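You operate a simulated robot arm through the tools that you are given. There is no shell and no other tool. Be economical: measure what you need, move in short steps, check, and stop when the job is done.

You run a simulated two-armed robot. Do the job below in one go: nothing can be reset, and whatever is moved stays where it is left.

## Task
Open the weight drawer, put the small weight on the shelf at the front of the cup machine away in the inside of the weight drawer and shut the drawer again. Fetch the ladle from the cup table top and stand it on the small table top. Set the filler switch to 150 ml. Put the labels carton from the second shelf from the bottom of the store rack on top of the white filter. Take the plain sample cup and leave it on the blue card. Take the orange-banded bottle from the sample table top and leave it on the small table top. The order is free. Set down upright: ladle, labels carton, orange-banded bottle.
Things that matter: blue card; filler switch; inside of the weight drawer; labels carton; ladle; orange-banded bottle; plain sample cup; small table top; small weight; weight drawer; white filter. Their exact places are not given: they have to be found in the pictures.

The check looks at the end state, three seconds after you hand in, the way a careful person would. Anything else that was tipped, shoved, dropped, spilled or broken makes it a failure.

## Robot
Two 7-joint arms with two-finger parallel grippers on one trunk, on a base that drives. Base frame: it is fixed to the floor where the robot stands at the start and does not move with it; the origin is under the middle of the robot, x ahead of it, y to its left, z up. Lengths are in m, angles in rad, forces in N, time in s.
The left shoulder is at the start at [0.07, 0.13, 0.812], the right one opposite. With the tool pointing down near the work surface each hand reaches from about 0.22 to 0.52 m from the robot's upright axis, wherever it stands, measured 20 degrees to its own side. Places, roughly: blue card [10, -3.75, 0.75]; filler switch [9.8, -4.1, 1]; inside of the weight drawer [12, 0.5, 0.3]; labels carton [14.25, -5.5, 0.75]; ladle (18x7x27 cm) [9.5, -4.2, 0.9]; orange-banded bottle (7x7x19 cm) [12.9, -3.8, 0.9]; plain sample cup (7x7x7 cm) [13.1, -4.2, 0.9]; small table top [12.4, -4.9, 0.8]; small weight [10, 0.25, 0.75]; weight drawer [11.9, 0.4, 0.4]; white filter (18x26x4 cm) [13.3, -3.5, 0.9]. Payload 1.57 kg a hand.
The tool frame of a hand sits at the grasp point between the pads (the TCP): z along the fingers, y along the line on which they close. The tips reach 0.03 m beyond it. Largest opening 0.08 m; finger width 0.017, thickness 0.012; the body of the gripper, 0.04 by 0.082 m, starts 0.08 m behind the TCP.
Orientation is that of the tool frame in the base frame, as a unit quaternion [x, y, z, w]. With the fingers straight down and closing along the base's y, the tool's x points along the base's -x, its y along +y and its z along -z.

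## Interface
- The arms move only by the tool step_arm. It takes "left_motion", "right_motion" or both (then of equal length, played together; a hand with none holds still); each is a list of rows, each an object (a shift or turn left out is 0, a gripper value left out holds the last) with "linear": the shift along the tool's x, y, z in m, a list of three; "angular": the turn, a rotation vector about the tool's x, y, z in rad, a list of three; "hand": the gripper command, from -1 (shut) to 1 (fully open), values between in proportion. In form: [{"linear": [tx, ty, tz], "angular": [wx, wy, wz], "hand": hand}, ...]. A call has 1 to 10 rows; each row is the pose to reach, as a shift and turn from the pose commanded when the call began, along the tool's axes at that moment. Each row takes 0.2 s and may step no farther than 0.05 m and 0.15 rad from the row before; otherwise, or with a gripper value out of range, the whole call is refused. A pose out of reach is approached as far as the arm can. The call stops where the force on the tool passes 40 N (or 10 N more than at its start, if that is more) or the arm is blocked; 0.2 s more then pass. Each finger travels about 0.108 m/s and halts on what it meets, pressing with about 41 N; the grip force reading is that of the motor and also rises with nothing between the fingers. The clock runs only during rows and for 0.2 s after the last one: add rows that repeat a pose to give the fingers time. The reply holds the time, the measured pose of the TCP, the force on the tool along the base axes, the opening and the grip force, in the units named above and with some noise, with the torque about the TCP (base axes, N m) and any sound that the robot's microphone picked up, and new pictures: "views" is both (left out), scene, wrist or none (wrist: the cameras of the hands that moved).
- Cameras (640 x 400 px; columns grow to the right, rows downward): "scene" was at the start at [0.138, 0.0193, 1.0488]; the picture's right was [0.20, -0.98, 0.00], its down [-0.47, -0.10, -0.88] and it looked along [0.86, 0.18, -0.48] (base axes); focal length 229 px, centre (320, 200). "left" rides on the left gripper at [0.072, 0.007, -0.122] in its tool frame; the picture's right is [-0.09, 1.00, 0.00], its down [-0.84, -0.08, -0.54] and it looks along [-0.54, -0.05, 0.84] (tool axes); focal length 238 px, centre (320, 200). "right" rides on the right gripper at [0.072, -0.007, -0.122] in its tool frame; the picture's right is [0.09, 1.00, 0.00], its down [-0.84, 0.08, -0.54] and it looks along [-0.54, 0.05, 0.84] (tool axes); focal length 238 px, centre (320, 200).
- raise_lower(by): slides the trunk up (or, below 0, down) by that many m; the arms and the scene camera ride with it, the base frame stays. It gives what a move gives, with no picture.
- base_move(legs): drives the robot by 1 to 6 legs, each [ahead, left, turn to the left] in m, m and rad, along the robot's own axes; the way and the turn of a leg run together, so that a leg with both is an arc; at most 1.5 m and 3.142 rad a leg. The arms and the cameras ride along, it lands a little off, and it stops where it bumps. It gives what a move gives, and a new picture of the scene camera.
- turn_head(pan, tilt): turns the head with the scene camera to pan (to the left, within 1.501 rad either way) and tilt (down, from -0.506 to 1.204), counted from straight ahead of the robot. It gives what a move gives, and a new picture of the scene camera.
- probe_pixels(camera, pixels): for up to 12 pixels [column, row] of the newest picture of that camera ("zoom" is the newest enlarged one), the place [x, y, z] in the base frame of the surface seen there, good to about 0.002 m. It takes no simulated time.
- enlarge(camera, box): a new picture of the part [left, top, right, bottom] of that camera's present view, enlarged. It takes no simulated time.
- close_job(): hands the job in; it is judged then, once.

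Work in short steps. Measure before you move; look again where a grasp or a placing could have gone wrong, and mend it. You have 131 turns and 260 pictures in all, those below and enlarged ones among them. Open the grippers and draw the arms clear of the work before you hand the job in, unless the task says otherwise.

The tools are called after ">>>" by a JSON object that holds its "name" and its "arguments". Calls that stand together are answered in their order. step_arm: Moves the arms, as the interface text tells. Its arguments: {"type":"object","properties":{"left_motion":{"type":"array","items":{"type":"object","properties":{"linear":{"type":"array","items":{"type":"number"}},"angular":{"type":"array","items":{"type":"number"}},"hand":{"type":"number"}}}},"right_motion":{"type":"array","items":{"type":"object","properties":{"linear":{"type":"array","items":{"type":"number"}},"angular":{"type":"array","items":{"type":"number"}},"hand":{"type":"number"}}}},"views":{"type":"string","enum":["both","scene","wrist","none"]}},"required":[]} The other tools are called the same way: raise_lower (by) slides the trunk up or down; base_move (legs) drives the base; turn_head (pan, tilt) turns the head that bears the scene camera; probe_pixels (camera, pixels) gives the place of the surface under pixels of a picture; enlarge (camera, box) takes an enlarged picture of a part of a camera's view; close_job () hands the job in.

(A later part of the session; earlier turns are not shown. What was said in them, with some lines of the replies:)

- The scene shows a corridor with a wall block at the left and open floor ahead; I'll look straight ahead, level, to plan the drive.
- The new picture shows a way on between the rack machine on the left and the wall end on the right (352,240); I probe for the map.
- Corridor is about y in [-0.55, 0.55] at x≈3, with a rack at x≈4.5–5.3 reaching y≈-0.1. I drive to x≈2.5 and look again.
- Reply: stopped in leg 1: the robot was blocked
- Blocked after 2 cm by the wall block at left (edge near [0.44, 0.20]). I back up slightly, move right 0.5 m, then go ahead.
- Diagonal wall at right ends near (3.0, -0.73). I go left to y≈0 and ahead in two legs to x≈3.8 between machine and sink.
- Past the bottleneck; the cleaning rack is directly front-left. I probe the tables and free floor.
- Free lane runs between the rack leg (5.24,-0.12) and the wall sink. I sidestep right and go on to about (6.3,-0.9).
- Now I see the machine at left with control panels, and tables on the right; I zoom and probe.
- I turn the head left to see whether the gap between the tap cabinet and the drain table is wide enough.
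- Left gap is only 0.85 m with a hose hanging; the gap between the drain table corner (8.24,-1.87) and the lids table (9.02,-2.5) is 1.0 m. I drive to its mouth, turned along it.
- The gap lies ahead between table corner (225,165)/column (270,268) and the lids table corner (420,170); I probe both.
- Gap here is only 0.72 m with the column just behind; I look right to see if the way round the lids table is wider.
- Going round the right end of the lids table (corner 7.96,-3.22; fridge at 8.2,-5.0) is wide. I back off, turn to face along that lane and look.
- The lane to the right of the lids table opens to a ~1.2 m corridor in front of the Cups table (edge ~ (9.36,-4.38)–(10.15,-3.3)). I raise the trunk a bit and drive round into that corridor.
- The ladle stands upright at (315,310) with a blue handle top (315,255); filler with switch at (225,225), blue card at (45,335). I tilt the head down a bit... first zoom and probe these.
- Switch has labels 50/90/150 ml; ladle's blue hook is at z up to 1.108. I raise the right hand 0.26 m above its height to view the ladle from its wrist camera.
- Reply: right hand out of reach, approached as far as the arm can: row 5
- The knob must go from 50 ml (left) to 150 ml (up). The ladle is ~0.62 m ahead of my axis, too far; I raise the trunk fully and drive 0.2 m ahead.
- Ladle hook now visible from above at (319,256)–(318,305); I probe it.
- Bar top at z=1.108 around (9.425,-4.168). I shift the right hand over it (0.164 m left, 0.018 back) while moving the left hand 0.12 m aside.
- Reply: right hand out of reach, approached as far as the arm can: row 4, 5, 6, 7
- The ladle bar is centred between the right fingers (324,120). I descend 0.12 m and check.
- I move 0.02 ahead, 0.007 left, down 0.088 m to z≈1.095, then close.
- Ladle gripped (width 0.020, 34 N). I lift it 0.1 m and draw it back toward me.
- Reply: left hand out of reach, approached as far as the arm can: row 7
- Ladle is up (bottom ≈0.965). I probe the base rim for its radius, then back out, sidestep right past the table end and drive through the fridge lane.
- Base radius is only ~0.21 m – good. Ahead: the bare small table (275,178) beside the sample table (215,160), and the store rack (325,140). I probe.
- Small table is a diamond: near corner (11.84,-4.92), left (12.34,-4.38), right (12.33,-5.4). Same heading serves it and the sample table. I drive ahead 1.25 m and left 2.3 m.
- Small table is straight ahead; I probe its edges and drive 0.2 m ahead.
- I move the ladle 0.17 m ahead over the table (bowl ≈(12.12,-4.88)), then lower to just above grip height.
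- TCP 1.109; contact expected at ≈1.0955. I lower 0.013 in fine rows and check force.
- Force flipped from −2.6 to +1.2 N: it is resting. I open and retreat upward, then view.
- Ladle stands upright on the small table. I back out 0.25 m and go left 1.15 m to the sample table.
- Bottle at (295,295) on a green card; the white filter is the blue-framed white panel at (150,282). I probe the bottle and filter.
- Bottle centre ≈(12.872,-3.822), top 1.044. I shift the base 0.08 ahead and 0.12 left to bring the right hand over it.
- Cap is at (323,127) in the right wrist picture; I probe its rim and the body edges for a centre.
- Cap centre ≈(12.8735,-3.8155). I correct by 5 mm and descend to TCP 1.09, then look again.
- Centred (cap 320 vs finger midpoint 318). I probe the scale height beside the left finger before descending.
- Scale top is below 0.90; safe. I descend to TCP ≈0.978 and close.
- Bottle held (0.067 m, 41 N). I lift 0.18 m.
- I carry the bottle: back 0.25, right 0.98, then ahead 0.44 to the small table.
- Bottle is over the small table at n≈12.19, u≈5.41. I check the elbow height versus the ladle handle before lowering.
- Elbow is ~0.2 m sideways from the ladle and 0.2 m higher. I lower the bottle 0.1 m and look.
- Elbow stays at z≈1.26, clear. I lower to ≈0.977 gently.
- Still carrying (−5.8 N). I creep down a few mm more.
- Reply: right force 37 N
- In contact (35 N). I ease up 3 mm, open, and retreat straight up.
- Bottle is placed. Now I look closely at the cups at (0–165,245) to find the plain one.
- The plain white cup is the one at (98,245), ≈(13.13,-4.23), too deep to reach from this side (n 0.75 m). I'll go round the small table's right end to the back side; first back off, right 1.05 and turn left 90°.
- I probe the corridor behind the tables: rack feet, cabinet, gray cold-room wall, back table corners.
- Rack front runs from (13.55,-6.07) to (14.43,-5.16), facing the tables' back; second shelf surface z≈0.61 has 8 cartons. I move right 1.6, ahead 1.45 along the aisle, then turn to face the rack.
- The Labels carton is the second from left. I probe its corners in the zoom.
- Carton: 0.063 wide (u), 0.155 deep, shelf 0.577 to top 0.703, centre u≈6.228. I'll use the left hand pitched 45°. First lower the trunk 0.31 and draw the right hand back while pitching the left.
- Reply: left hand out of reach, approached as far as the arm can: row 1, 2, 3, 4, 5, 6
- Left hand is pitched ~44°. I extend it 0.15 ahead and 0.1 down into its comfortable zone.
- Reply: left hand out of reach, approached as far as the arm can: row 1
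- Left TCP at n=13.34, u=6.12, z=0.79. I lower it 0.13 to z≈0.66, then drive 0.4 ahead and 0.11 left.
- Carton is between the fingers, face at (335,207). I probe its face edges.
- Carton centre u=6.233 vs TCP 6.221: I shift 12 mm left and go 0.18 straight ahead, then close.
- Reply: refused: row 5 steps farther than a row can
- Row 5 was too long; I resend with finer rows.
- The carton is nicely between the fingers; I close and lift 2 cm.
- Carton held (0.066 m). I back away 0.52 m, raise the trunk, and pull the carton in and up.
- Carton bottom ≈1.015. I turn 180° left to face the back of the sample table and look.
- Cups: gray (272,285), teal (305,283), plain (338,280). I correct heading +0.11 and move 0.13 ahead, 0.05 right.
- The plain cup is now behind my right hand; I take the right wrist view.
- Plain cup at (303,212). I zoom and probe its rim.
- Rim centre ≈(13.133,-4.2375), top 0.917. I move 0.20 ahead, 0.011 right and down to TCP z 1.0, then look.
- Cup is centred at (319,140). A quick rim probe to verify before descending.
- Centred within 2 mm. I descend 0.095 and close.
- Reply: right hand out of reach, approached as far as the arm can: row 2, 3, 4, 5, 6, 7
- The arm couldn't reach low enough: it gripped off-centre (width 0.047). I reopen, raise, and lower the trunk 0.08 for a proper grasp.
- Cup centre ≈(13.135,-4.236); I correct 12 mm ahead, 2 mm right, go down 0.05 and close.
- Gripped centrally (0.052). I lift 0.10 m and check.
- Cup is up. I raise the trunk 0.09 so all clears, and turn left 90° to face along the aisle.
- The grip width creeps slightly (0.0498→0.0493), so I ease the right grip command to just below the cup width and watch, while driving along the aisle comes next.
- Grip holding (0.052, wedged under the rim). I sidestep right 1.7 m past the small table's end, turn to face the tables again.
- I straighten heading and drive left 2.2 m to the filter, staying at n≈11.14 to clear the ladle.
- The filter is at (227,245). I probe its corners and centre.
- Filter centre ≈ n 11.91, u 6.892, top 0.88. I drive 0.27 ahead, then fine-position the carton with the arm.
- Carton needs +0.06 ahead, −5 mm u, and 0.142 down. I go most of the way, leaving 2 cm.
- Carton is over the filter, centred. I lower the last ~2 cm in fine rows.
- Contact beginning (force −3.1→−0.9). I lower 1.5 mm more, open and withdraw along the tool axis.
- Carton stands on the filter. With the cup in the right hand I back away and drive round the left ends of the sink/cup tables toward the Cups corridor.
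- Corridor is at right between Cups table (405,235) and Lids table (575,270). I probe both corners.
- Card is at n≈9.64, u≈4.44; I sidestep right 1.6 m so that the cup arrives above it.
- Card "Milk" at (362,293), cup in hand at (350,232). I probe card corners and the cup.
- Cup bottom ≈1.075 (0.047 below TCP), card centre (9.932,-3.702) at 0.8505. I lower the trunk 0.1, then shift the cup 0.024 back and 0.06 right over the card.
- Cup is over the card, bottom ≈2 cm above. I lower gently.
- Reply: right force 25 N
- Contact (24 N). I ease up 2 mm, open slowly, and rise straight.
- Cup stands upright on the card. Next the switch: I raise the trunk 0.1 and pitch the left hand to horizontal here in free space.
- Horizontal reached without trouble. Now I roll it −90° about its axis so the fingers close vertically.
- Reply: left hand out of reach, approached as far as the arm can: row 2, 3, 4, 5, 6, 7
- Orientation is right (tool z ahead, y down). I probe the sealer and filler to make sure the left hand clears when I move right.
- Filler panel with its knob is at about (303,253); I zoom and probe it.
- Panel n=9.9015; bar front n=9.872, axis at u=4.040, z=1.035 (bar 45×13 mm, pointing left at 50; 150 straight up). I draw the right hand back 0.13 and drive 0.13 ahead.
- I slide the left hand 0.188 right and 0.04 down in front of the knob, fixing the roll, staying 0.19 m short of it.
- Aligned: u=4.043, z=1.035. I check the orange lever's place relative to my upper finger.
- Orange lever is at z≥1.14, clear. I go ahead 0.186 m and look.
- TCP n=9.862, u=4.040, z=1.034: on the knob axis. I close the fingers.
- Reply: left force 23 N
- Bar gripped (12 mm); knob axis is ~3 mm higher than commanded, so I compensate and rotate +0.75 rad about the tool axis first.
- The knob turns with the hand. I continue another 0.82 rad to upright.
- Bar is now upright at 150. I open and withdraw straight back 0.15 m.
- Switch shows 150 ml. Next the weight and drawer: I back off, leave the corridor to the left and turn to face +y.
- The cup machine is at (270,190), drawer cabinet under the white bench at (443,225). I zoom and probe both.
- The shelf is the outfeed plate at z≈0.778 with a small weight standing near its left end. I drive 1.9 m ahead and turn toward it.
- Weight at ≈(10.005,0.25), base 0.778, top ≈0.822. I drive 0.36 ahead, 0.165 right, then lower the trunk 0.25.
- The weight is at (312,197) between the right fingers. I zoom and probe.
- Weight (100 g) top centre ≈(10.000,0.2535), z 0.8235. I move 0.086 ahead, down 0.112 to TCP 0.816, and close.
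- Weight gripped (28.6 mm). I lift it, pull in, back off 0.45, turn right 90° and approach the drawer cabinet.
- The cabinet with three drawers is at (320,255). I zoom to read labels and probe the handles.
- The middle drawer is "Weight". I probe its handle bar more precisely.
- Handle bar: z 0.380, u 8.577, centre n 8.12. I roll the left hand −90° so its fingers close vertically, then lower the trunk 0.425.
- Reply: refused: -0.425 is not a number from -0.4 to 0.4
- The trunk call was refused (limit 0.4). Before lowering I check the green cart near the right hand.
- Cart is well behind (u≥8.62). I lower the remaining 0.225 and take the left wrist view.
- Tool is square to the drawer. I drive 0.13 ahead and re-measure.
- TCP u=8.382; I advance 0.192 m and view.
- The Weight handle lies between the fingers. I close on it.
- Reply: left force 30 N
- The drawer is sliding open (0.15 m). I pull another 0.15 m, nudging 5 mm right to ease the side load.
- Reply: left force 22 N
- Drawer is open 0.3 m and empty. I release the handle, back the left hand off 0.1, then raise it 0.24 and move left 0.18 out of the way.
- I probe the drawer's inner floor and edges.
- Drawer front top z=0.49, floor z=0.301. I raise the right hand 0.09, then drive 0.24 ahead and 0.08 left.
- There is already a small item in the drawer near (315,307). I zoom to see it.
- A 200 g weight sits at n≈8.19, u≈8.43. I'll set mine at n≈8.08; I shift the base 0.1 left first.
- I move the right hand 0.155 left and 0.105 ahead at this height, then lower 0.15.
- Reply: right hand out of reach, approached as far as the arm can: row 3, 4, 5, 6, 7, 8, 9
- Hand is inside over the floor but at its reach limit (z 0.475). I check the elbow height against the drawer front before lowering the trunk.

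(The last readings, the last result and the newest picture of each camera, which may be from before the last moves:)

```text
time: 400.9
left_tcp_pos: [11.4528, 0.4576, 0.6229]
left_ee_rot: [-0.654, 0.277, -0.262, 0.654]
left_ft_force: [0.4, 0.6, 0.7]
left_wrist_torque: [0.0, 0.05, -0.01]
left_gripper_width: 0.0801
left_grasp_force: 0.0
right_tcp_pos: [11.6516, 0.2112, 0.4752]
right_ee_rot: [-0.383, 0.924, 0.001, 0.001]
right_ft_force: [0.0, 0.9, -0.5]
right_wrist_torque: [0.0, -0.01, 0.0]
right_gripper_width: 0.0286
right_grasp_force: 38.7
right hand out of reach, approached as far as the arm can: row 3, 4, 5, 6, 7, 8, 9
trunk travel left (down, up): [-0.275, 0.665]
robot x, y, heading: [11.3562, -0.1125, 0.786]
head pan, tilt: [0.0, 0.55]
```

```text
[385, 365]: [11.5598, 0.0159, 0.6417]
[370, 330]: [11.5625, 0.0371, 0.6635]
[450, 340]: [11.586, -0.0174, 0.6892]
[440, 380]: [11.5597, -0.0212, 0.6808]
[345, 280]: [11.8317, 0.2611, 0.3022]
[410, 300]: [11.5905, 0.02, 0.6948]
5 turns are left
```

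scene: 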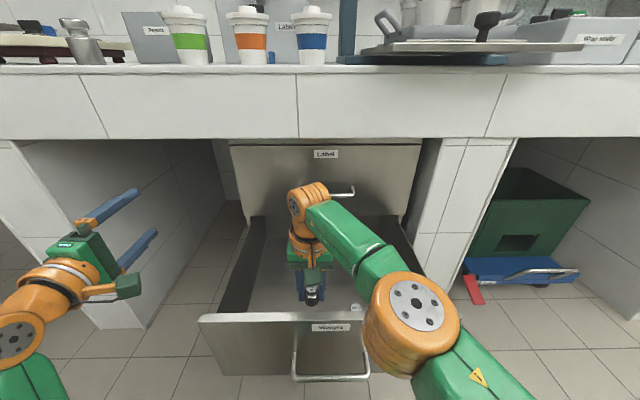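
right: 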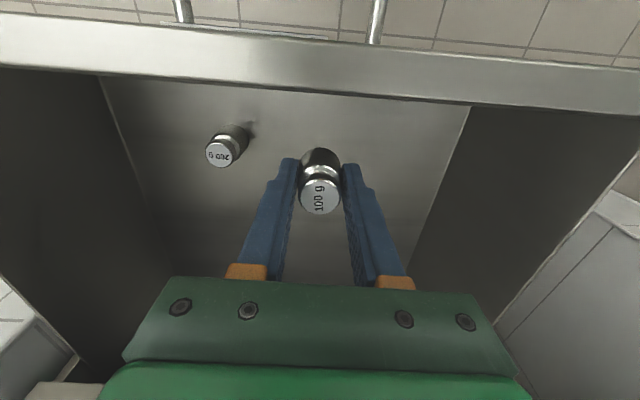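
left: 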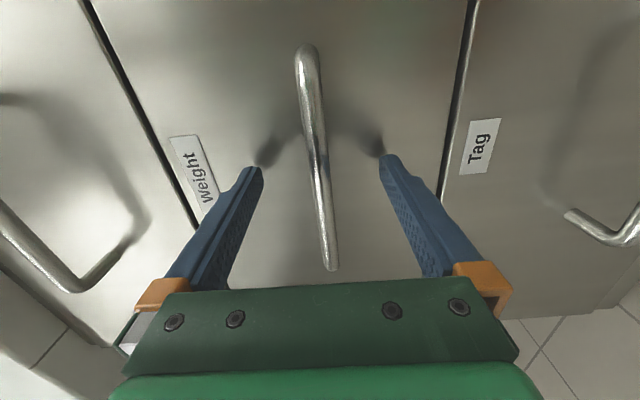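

Only 5 turns remain, so I batch: lower the trunk 0.131 (weight ≈5 mm above the floor), open the hand, raise the trunk, view, then back the base off and align the left hand with the drawer.

>>> {"name": "raise_lower", "arguments": {"by": -0.131}}

>>> {"name": "step_arm", "arguments": {"right_motion": [{"hand": 0}, {"hand": 0.6}, {"hand": 0.6}], "views": "none"}}

>>> {"name": "raise_lower", "arguments": {"by": 0.33}}

>>> {"name": "step_arm", "arguments": {"right_motion": [{"linear": [0, 0, 0]}], "views": "wrist"}}

>>> {"name": "base_move", "arguments": {"legs": [[-0.45, 0, 0], [0, -0.34, 0]]}}

```text
time: 402.1
left_tcp_pos: [11.453, 0.4575, 0.515]
left_ee_rot: [-0.652, 0.278, -0.262, 0.654]
left_ft_force: [0.4, -0.2, 0.1]
left_wrist_torque: [0.04, 0.01, -0.02]
left_gripper_width: 0.0797
left_grasp_force: 0.1
right_tcp_pos: [11.6523, 0.2105, 0.3687]
right_ee_rot: [-0.382, 0.924, 0.0, 0.001]
right_ft_force: [-2.7, -1.3, 6.8]
right_wrist_torque: [-0.44, 0.0, -0.12]
right_gripper_width: 0.0285
right_grasp_force: 38.0
trunk travel left (down, up): [-0.166, 0.774]
robot x, y, heading: [11.3532, -0.1116, 0.784]
head pan, tilt: [0.0, 0.55]
stopped: the force on the tool passed its limit at 63 N (the readings are from after the stop); the commanded pose is now the measured one
```

```text
time: 402.9
left_tcp_pos: [11.4516, 0.4561, 0.5143]
left_ee_rot: [-0.653, 0.278, -0.262, 0.653]
left_ft_force: [0.5, -0.1, 0.8]
left_wrist_torque: [-0.04, 0.03, -0.06]
left_gripper_width: 0.0799
left_grasp_force: 0.1
right_tcp_pos: [11.6515, 0.2108, 0.3681]
right_ee_rot: [-0.383, 0.924, 0.0, 0.001]
right_ft_force: [-3.7, -0.4, 5.2]
right_wrist_torque: [-0.25, -0.16, -0.22]
right_gripper_width: 0.0639
right_grasp_force: 0.1
trunk travel left (down, up): [-0.166, 0.774]
robot x, y, heading: [11.3504, -0.1144, 0.784]
head pan, tilt: [0.0, 0.55]
```

```text
time: 406.2
left_tcp_pos: [11.4523, 0.4569, 0.8452]
left_ee_rot: [0.654, -0.278, 0.262, -0.653]
left_ft_force: [-0.5, 0.5, -1.0]
left_wrist_torque: [0.02, 0.0, -0.01]
left_gripper_width: 0.0802
left_grasp_force: 0.1
right_tcp_pos: [11.6513, 0.212, 0.6981]
right_ee_rot: [-0.383, 0.924, 0.0, 0.0]
right_ft_force: [-0.2, -0.5, -0.2]
right_wrist_torque: [0.01, -0.02, 0.02]
right_gripper_width: 0.0642
right_grasp_force: 0.2
trunk travel left (down, up): [-0.496, 0.444]
robot x, y, heading: [11.3551, -0.1106, 0.784]
head pan, tilt: [0.0, 0.55]
```

```text
time: 406.6
left_tcp_pos: [11.452, 0.4573, 0.8438]
left_ee_rot: [-0.653, 0.278, -0.261, 0.654]
left_ft_force: [-0.1, 0.1, 0.6]
left_wrist_torque: [0.01, 0.01, 0.0]
left_gripper_width: 0.0801
left_grasp_force: 0.1
right_tcp_pos: [11.6527, 0.2118, 0.6981]
right_ee_rot: [-0.382, 0.924, 0.001, 0.001]
right_ft_force: [0.0, 0.0, -0.5]
right_wrist_torque: [0.01, 0.01, 0.01]
right_gripper_width: 0.0639
right_grasp_force: 0.1
trunk travel left (down, up): [-0.496, 0.444]
robot x, y, heading: [11.354, -0.1108, 0.782]
head pan, tilt: [0.0, 0.55]
```

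right: 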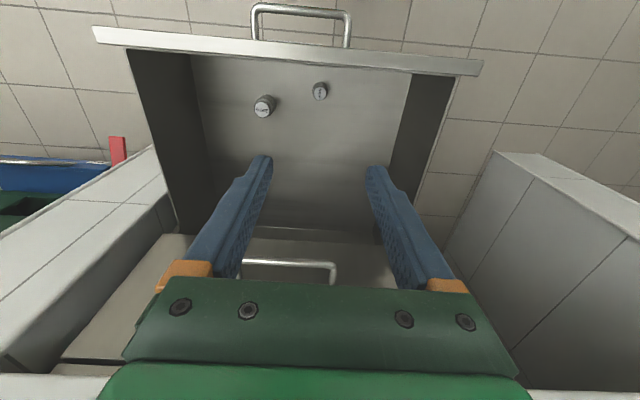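

```text
time: 411.2
left_tcp_pos: [11.3715, -0.1045, 0.8446]
left_ee_rot: [0.653, -0.279, 0.263, -0.653]
left_ft_force: [0.1, -0.5, 0.0]
left_wrist_torque: [0.03, 0.0, 0.03]
left_gripper_width: 0.0799
left_grasp_force: 0.0
right_tcp_pos: [11.5702, -0.3511, 0.6992]
right_ee_rot: [-0.381, 0.925, 0.0, 0.001]
right_ft_force: [0.5, -0.6, 0.7]
right_wrist_torque: [0.0, 0.02, 0.01]
right_gripper_width: 0.064
right_grasp_force: 0.1
trunk travel left (down, up): [-0.496, 0.444]
robot x, y, heading: [11.271, -0.6705, 0.783]
head pan, tilt: [0.0, 0.55]
4 turns are left
```

scene: 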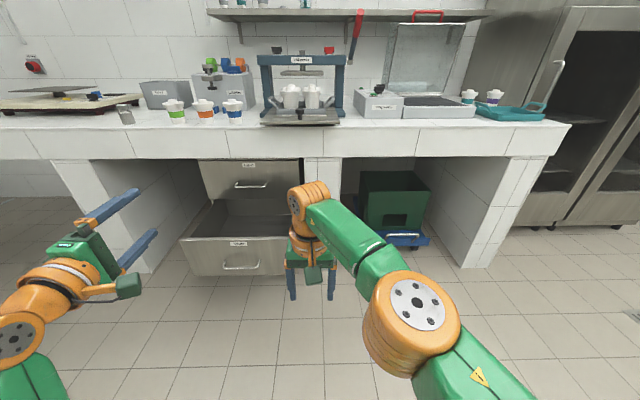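

The wrist view shows my 100 g weight standing in the drawer beside the 200 g. Now I close and extend the left fist, tuck the right hand, lower the trunk 0.4 so the fist is at z≈0.44, and push the drawer shut by driving.

>>> {"name": "step_arm", "arguments": {"left_motion": [{"linear": [0, 0, 0.03], "hand": -1}, {"linear": [0, 0, 0.06], "hand": -1}, {"linear": [0, 0, 0.09], "hand": -1}, {"linear": [0, 0, 0.09], "hand": -1}], "right_motion": [{"linear": [0.03, 0, -0.035]}, {"linear": [0.06, 0, -0.07]}, {"linear": [0.09, 0, -0.105]}, {"linear": [0.12, 0, -0.14]}], "views": "none"}}

>>> {"name": "raise_lower", "arguments": {"by": -0.4}}

>>> {"name": "base_move", "arguments": {"legs": [[0.3, 0, 0], [0.22, 0, 0]]}}

```text
time: 412.2
left_tcp_pos: [11.4329, -0.0423, 0.8442]
left_ee_rot: [-0.652, 0.28, -0.263, 0.654]
left_ft_force: [-0.4, -0.2, 0.4]
left_wrist_torque: [0.03, 0.01, -0.02]
left_gripper_width: 0.0
left_grasp_force: 21.5
right_tcp_pos: [11.4817, -0.4372, 0.8394]
right_ee_rot: [-0.38, 0.925, 0.0, 0.001]
right_ft_force: [0.4, -0.2, 0.0]
right_wrist_torque: [0.0, 0.0, 0.02]
right_gripper_width: 0.0639
right_grasp_force: 0.1
trunk travel left (down, up): [-0.496, 0.444]
robot x, y, heading: [11.27, -0.6728, 0.783]
head pan, tilt: [0.0, 0.55]
```

```text
time: 416.0
left_tcp_pos: [11.4346, -0.0406, 0.4445]
left_ee_rot: [-0.653, 0.279, -0.263, 0.653]
left_ft_force: [-0.6, 0.3, -0.2]
left_wrist_torque: [0.03, 0.0, -0.01]
left_gripper_width: 0.0
left_grasp_force: 21.4
right_tcp_pos: [11.4844, -0.436, 0.4391]
right_ee_rot: [-0.381, 0.925, -0.001, 0.001]
right_ft_force: [0.1, -0.4, 0.2]
right_wrist_torque: [-0.01, 0.0, 0.03]
right_gripper_width: 0.0638
right_grasp_force: 0.1
trunk travel left (down, up): [-0.096, 0.844]
robot x, y, heading: [11.2688, -0.6715, 0.778]
head pan, tilt: [0.0, 0.55]
```

```text
time: 419.3
left_tcp_pos: [11.8005, 0.3235, 0.4451]
left_ee_rot: [-0.652, 0.28, -0.262, 0.654]
left_ft_force: [0.3, -0.6, -0.1]
left_wrist_torque: [0.02, 0.02, -0.04]
left_gripper_width: 0.0
left_grasp_force: 21.2
right_tcp_pos: [11.851, -0.0712, 0.4391]
right_ee_rot: [-0.382, 0.924, -0.001, -0.001]
right_ft_force: [0.3, -0.4, -0.4]
right_wrist_torque: [0.01, 0.01, 0.03]
right_gripper_width: 0.0641
right_grasp_force: 0.0
trunk travel left (down, up): [-0.096, 0.844]
robot x, y, heading: [11.6373, -0.3069, 0.787]
head pan, tilt: [0.0, 0.55]
3 turns are left
```

scene: 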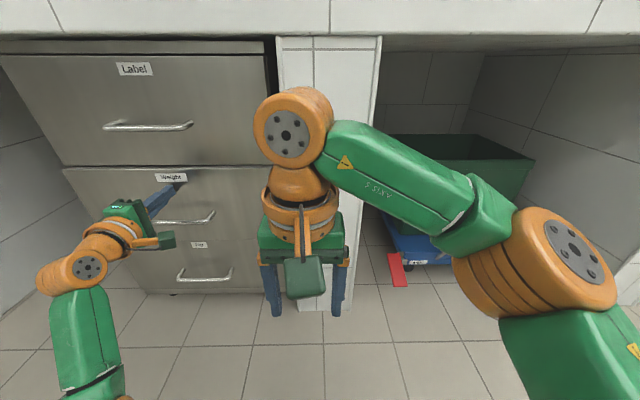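

Nearly shut (tips u≈8.603, closed face 8.616). I push up to 25 mm more with the arm (force-limited), then withdraw, open the hands, and back off to inspect.

>>> {"name": "step_arm", "arguments": {"left_motion": [{"linear": [0, 0, 0.005]}, {"linear": [0, 0, 0.01]}, {"linear": [0, 0, 0.015]}, {"linear": [0, 0, 0.02]}, {"linear": [0, 0, 0.025]}, {"linear": [0, 0, 0.025]}], "views": "none"}}

>>> {"name": "step_arm", "arguments": {"left_motion": [{"linear": [0, 0, -0.04]}, {"linear": [0, 0, -0.08]}, {"linear": [0, 0, -0.12]}, {"linear": [0, 0, -0.12], "hand": 1}, {"linear": [0, 0, -0.12], "hand": 1}], "right_motion": [{"hand": 1}, {"hand": 1}, {"hand": 1}, {"hand": 1}, {"hand": 1}], "views": "none"}}

>>> {"name": "base_move", "arguments": {"legs": [[-0.5, 0, 0]]}}

>>> {"name": "enlarge", "arguments": {"camera": "scene", "box": [100, 100, 340, 300]}}

>>> {"name": "probe_pixels", "arguments": {"camera": "scene", "pixels": [[230, 170], [230, 200], [230, 215], [230, 230], [230, 260], [200, 220], [260, 220], [200, 180], [260, 180], [240, 245], [210, 205], [270, 205]]}}

```text
time: 420.2
left_tcp_pos: [11.8099, 0.3335, 0.4437]
left_ee_rot: [0.654, -0.28, 0.263, -0.652]
left_ft_force: [-6.8, -15.1, 0.5]
left_wrist_torque: [0.0, -0.12, -0.03]
left_gripper_width: 0.0
left_grasp_force: 21.7
right_tcp_pos: [11.8481, -0.0725, 0.4407]
right_ee_rot: [-0.383, 0.924, 0.001, 0.001]
right_ft_force: [-0.4, 0.6, 1.0]
right_wrist_torque: [0.0, -0.03, 0.0]
right_gripper_width: 0.0641
right_grasp_force: 0.0
trunk travel left (down, up): [-0.096, 0.844]
robot x, y, heading: [11.6376, -0.3085, 0.789]
head pan, tilt: [0.0, 0.55]
stopped in row 4 (left hand): the force on the tool passed its limit at 56 N (the readings are from after the stop); the commanded pose is now the measured one
```

```text
time: 421.4
left_tcp_pos: [11.7269, 0.2502, 0.4455]
left_ee_rot: [0.655, -0.279, 0.262, -0.651]
left_ft_force: [-0.3, 0.0, -1.3]
left_wrist_torque: [-0.02, 0.02, 0.02]
left_gripper_width: 0.0803
left_grasp_force: 0.1
right_tcp_pos: [11.85, -0.0703, 0.4399]
right_ee_rot: [-0.383, 0.924, 0.0, -0.001]
right_ft_force: [-0.3, 0.5, 0.0]
right_wrist_torque: [0.03, 0.01, 0.02]
right_gripper_width: 0.0801
right_grasp_force: 0.1
trunk travel left (down, up): [-0.096, 0.844]
robot x, y, heading: [11.6369, -0.3061, 0.787]
head pan, tilt: [0.0, 0.55]
```

```text
time: 424.3
left_tcp_pos: [11.3756, -0.1, 0.4452]
left_ee_rot: [0.656, -0.278, 0.261, -0.651]
left_ft_force: [0.1, -0.5, 0.3]
left_wrist_torque: [0.01, 0.0, 0.03]
left_gripper_width: 0.0803
left_grasp_force: 0.1
right_tcp_pos: [11.5007, -0.4189, 0.4385]
right_ee_rot: [-0.385, 0.923, -0.001, 0.0]
right_ft_force: [-0.2, 0.2, 0.2]
right_wrist_torque: [-0.03, -0.04, 0.02]
right_gripper_width: 0.0802
right_grasp_force: 0.2
trunk travel left (down, up): [-0.096, 0.844]
robot x, y, heading: [11.2919, -0.6595, 0.795]
head pan, tilt: [0.0, 0.55]
```

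scene: 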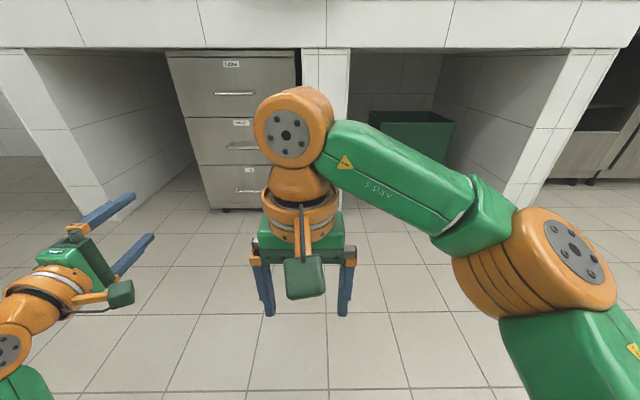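

```text
2.00 times, centred on (220, 200) of scene
```

zoom: 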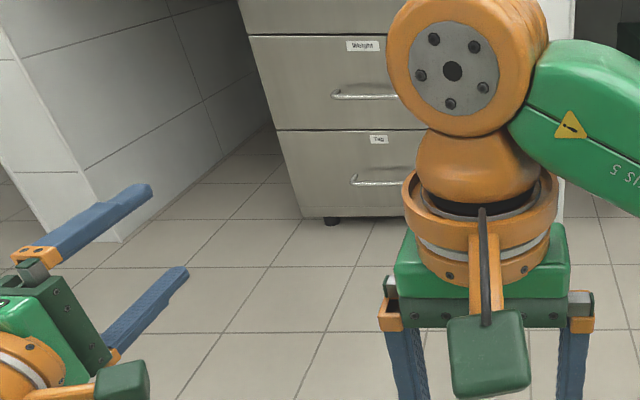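

```text
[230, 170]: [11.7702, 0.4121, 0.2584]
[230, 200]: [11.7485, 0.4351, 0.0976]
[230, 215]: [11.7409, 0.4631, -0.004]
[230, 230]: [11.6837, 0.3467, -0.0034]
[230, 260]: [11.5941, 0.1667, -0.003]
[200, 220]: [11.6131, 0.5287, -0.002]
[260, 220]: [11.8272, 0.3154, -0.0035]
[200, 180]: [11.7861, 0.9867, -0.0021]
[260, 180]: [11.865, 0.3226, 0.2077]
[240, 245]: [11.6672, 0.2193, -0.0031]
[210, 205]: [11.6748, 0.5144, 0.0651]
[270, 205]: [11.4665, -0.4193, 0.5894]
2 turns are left
```

The fist ended at u≈8.617 against a hard stop, and the picture shows the Weight drawer flush with the other two. Both hands are open and clear of the cabinet, so I hand in.

>>> {"name": "close_job", "arguments": {}}

```text
The job is handed in.
```

I finished all six tasks and handed the job in with both grippers open and clear of the work:

- **Small weight:** it stands in the weight drawer beside a 200 g weight that was already there, and the drawer is shut. While I was lowering the weight, the robot stopped once on a contact force of 63 N. The weight was set down standing after that, and nothing looked disturbed.
- **Ladle and orange-banded bottle:** both stand upright on the small table top.
- **Filler switch:** it now points to 150 ml.
- **Labels carton:** it stands upright on top of the white filter.
- **Plain sample cup:** it stands upright on the blue card.
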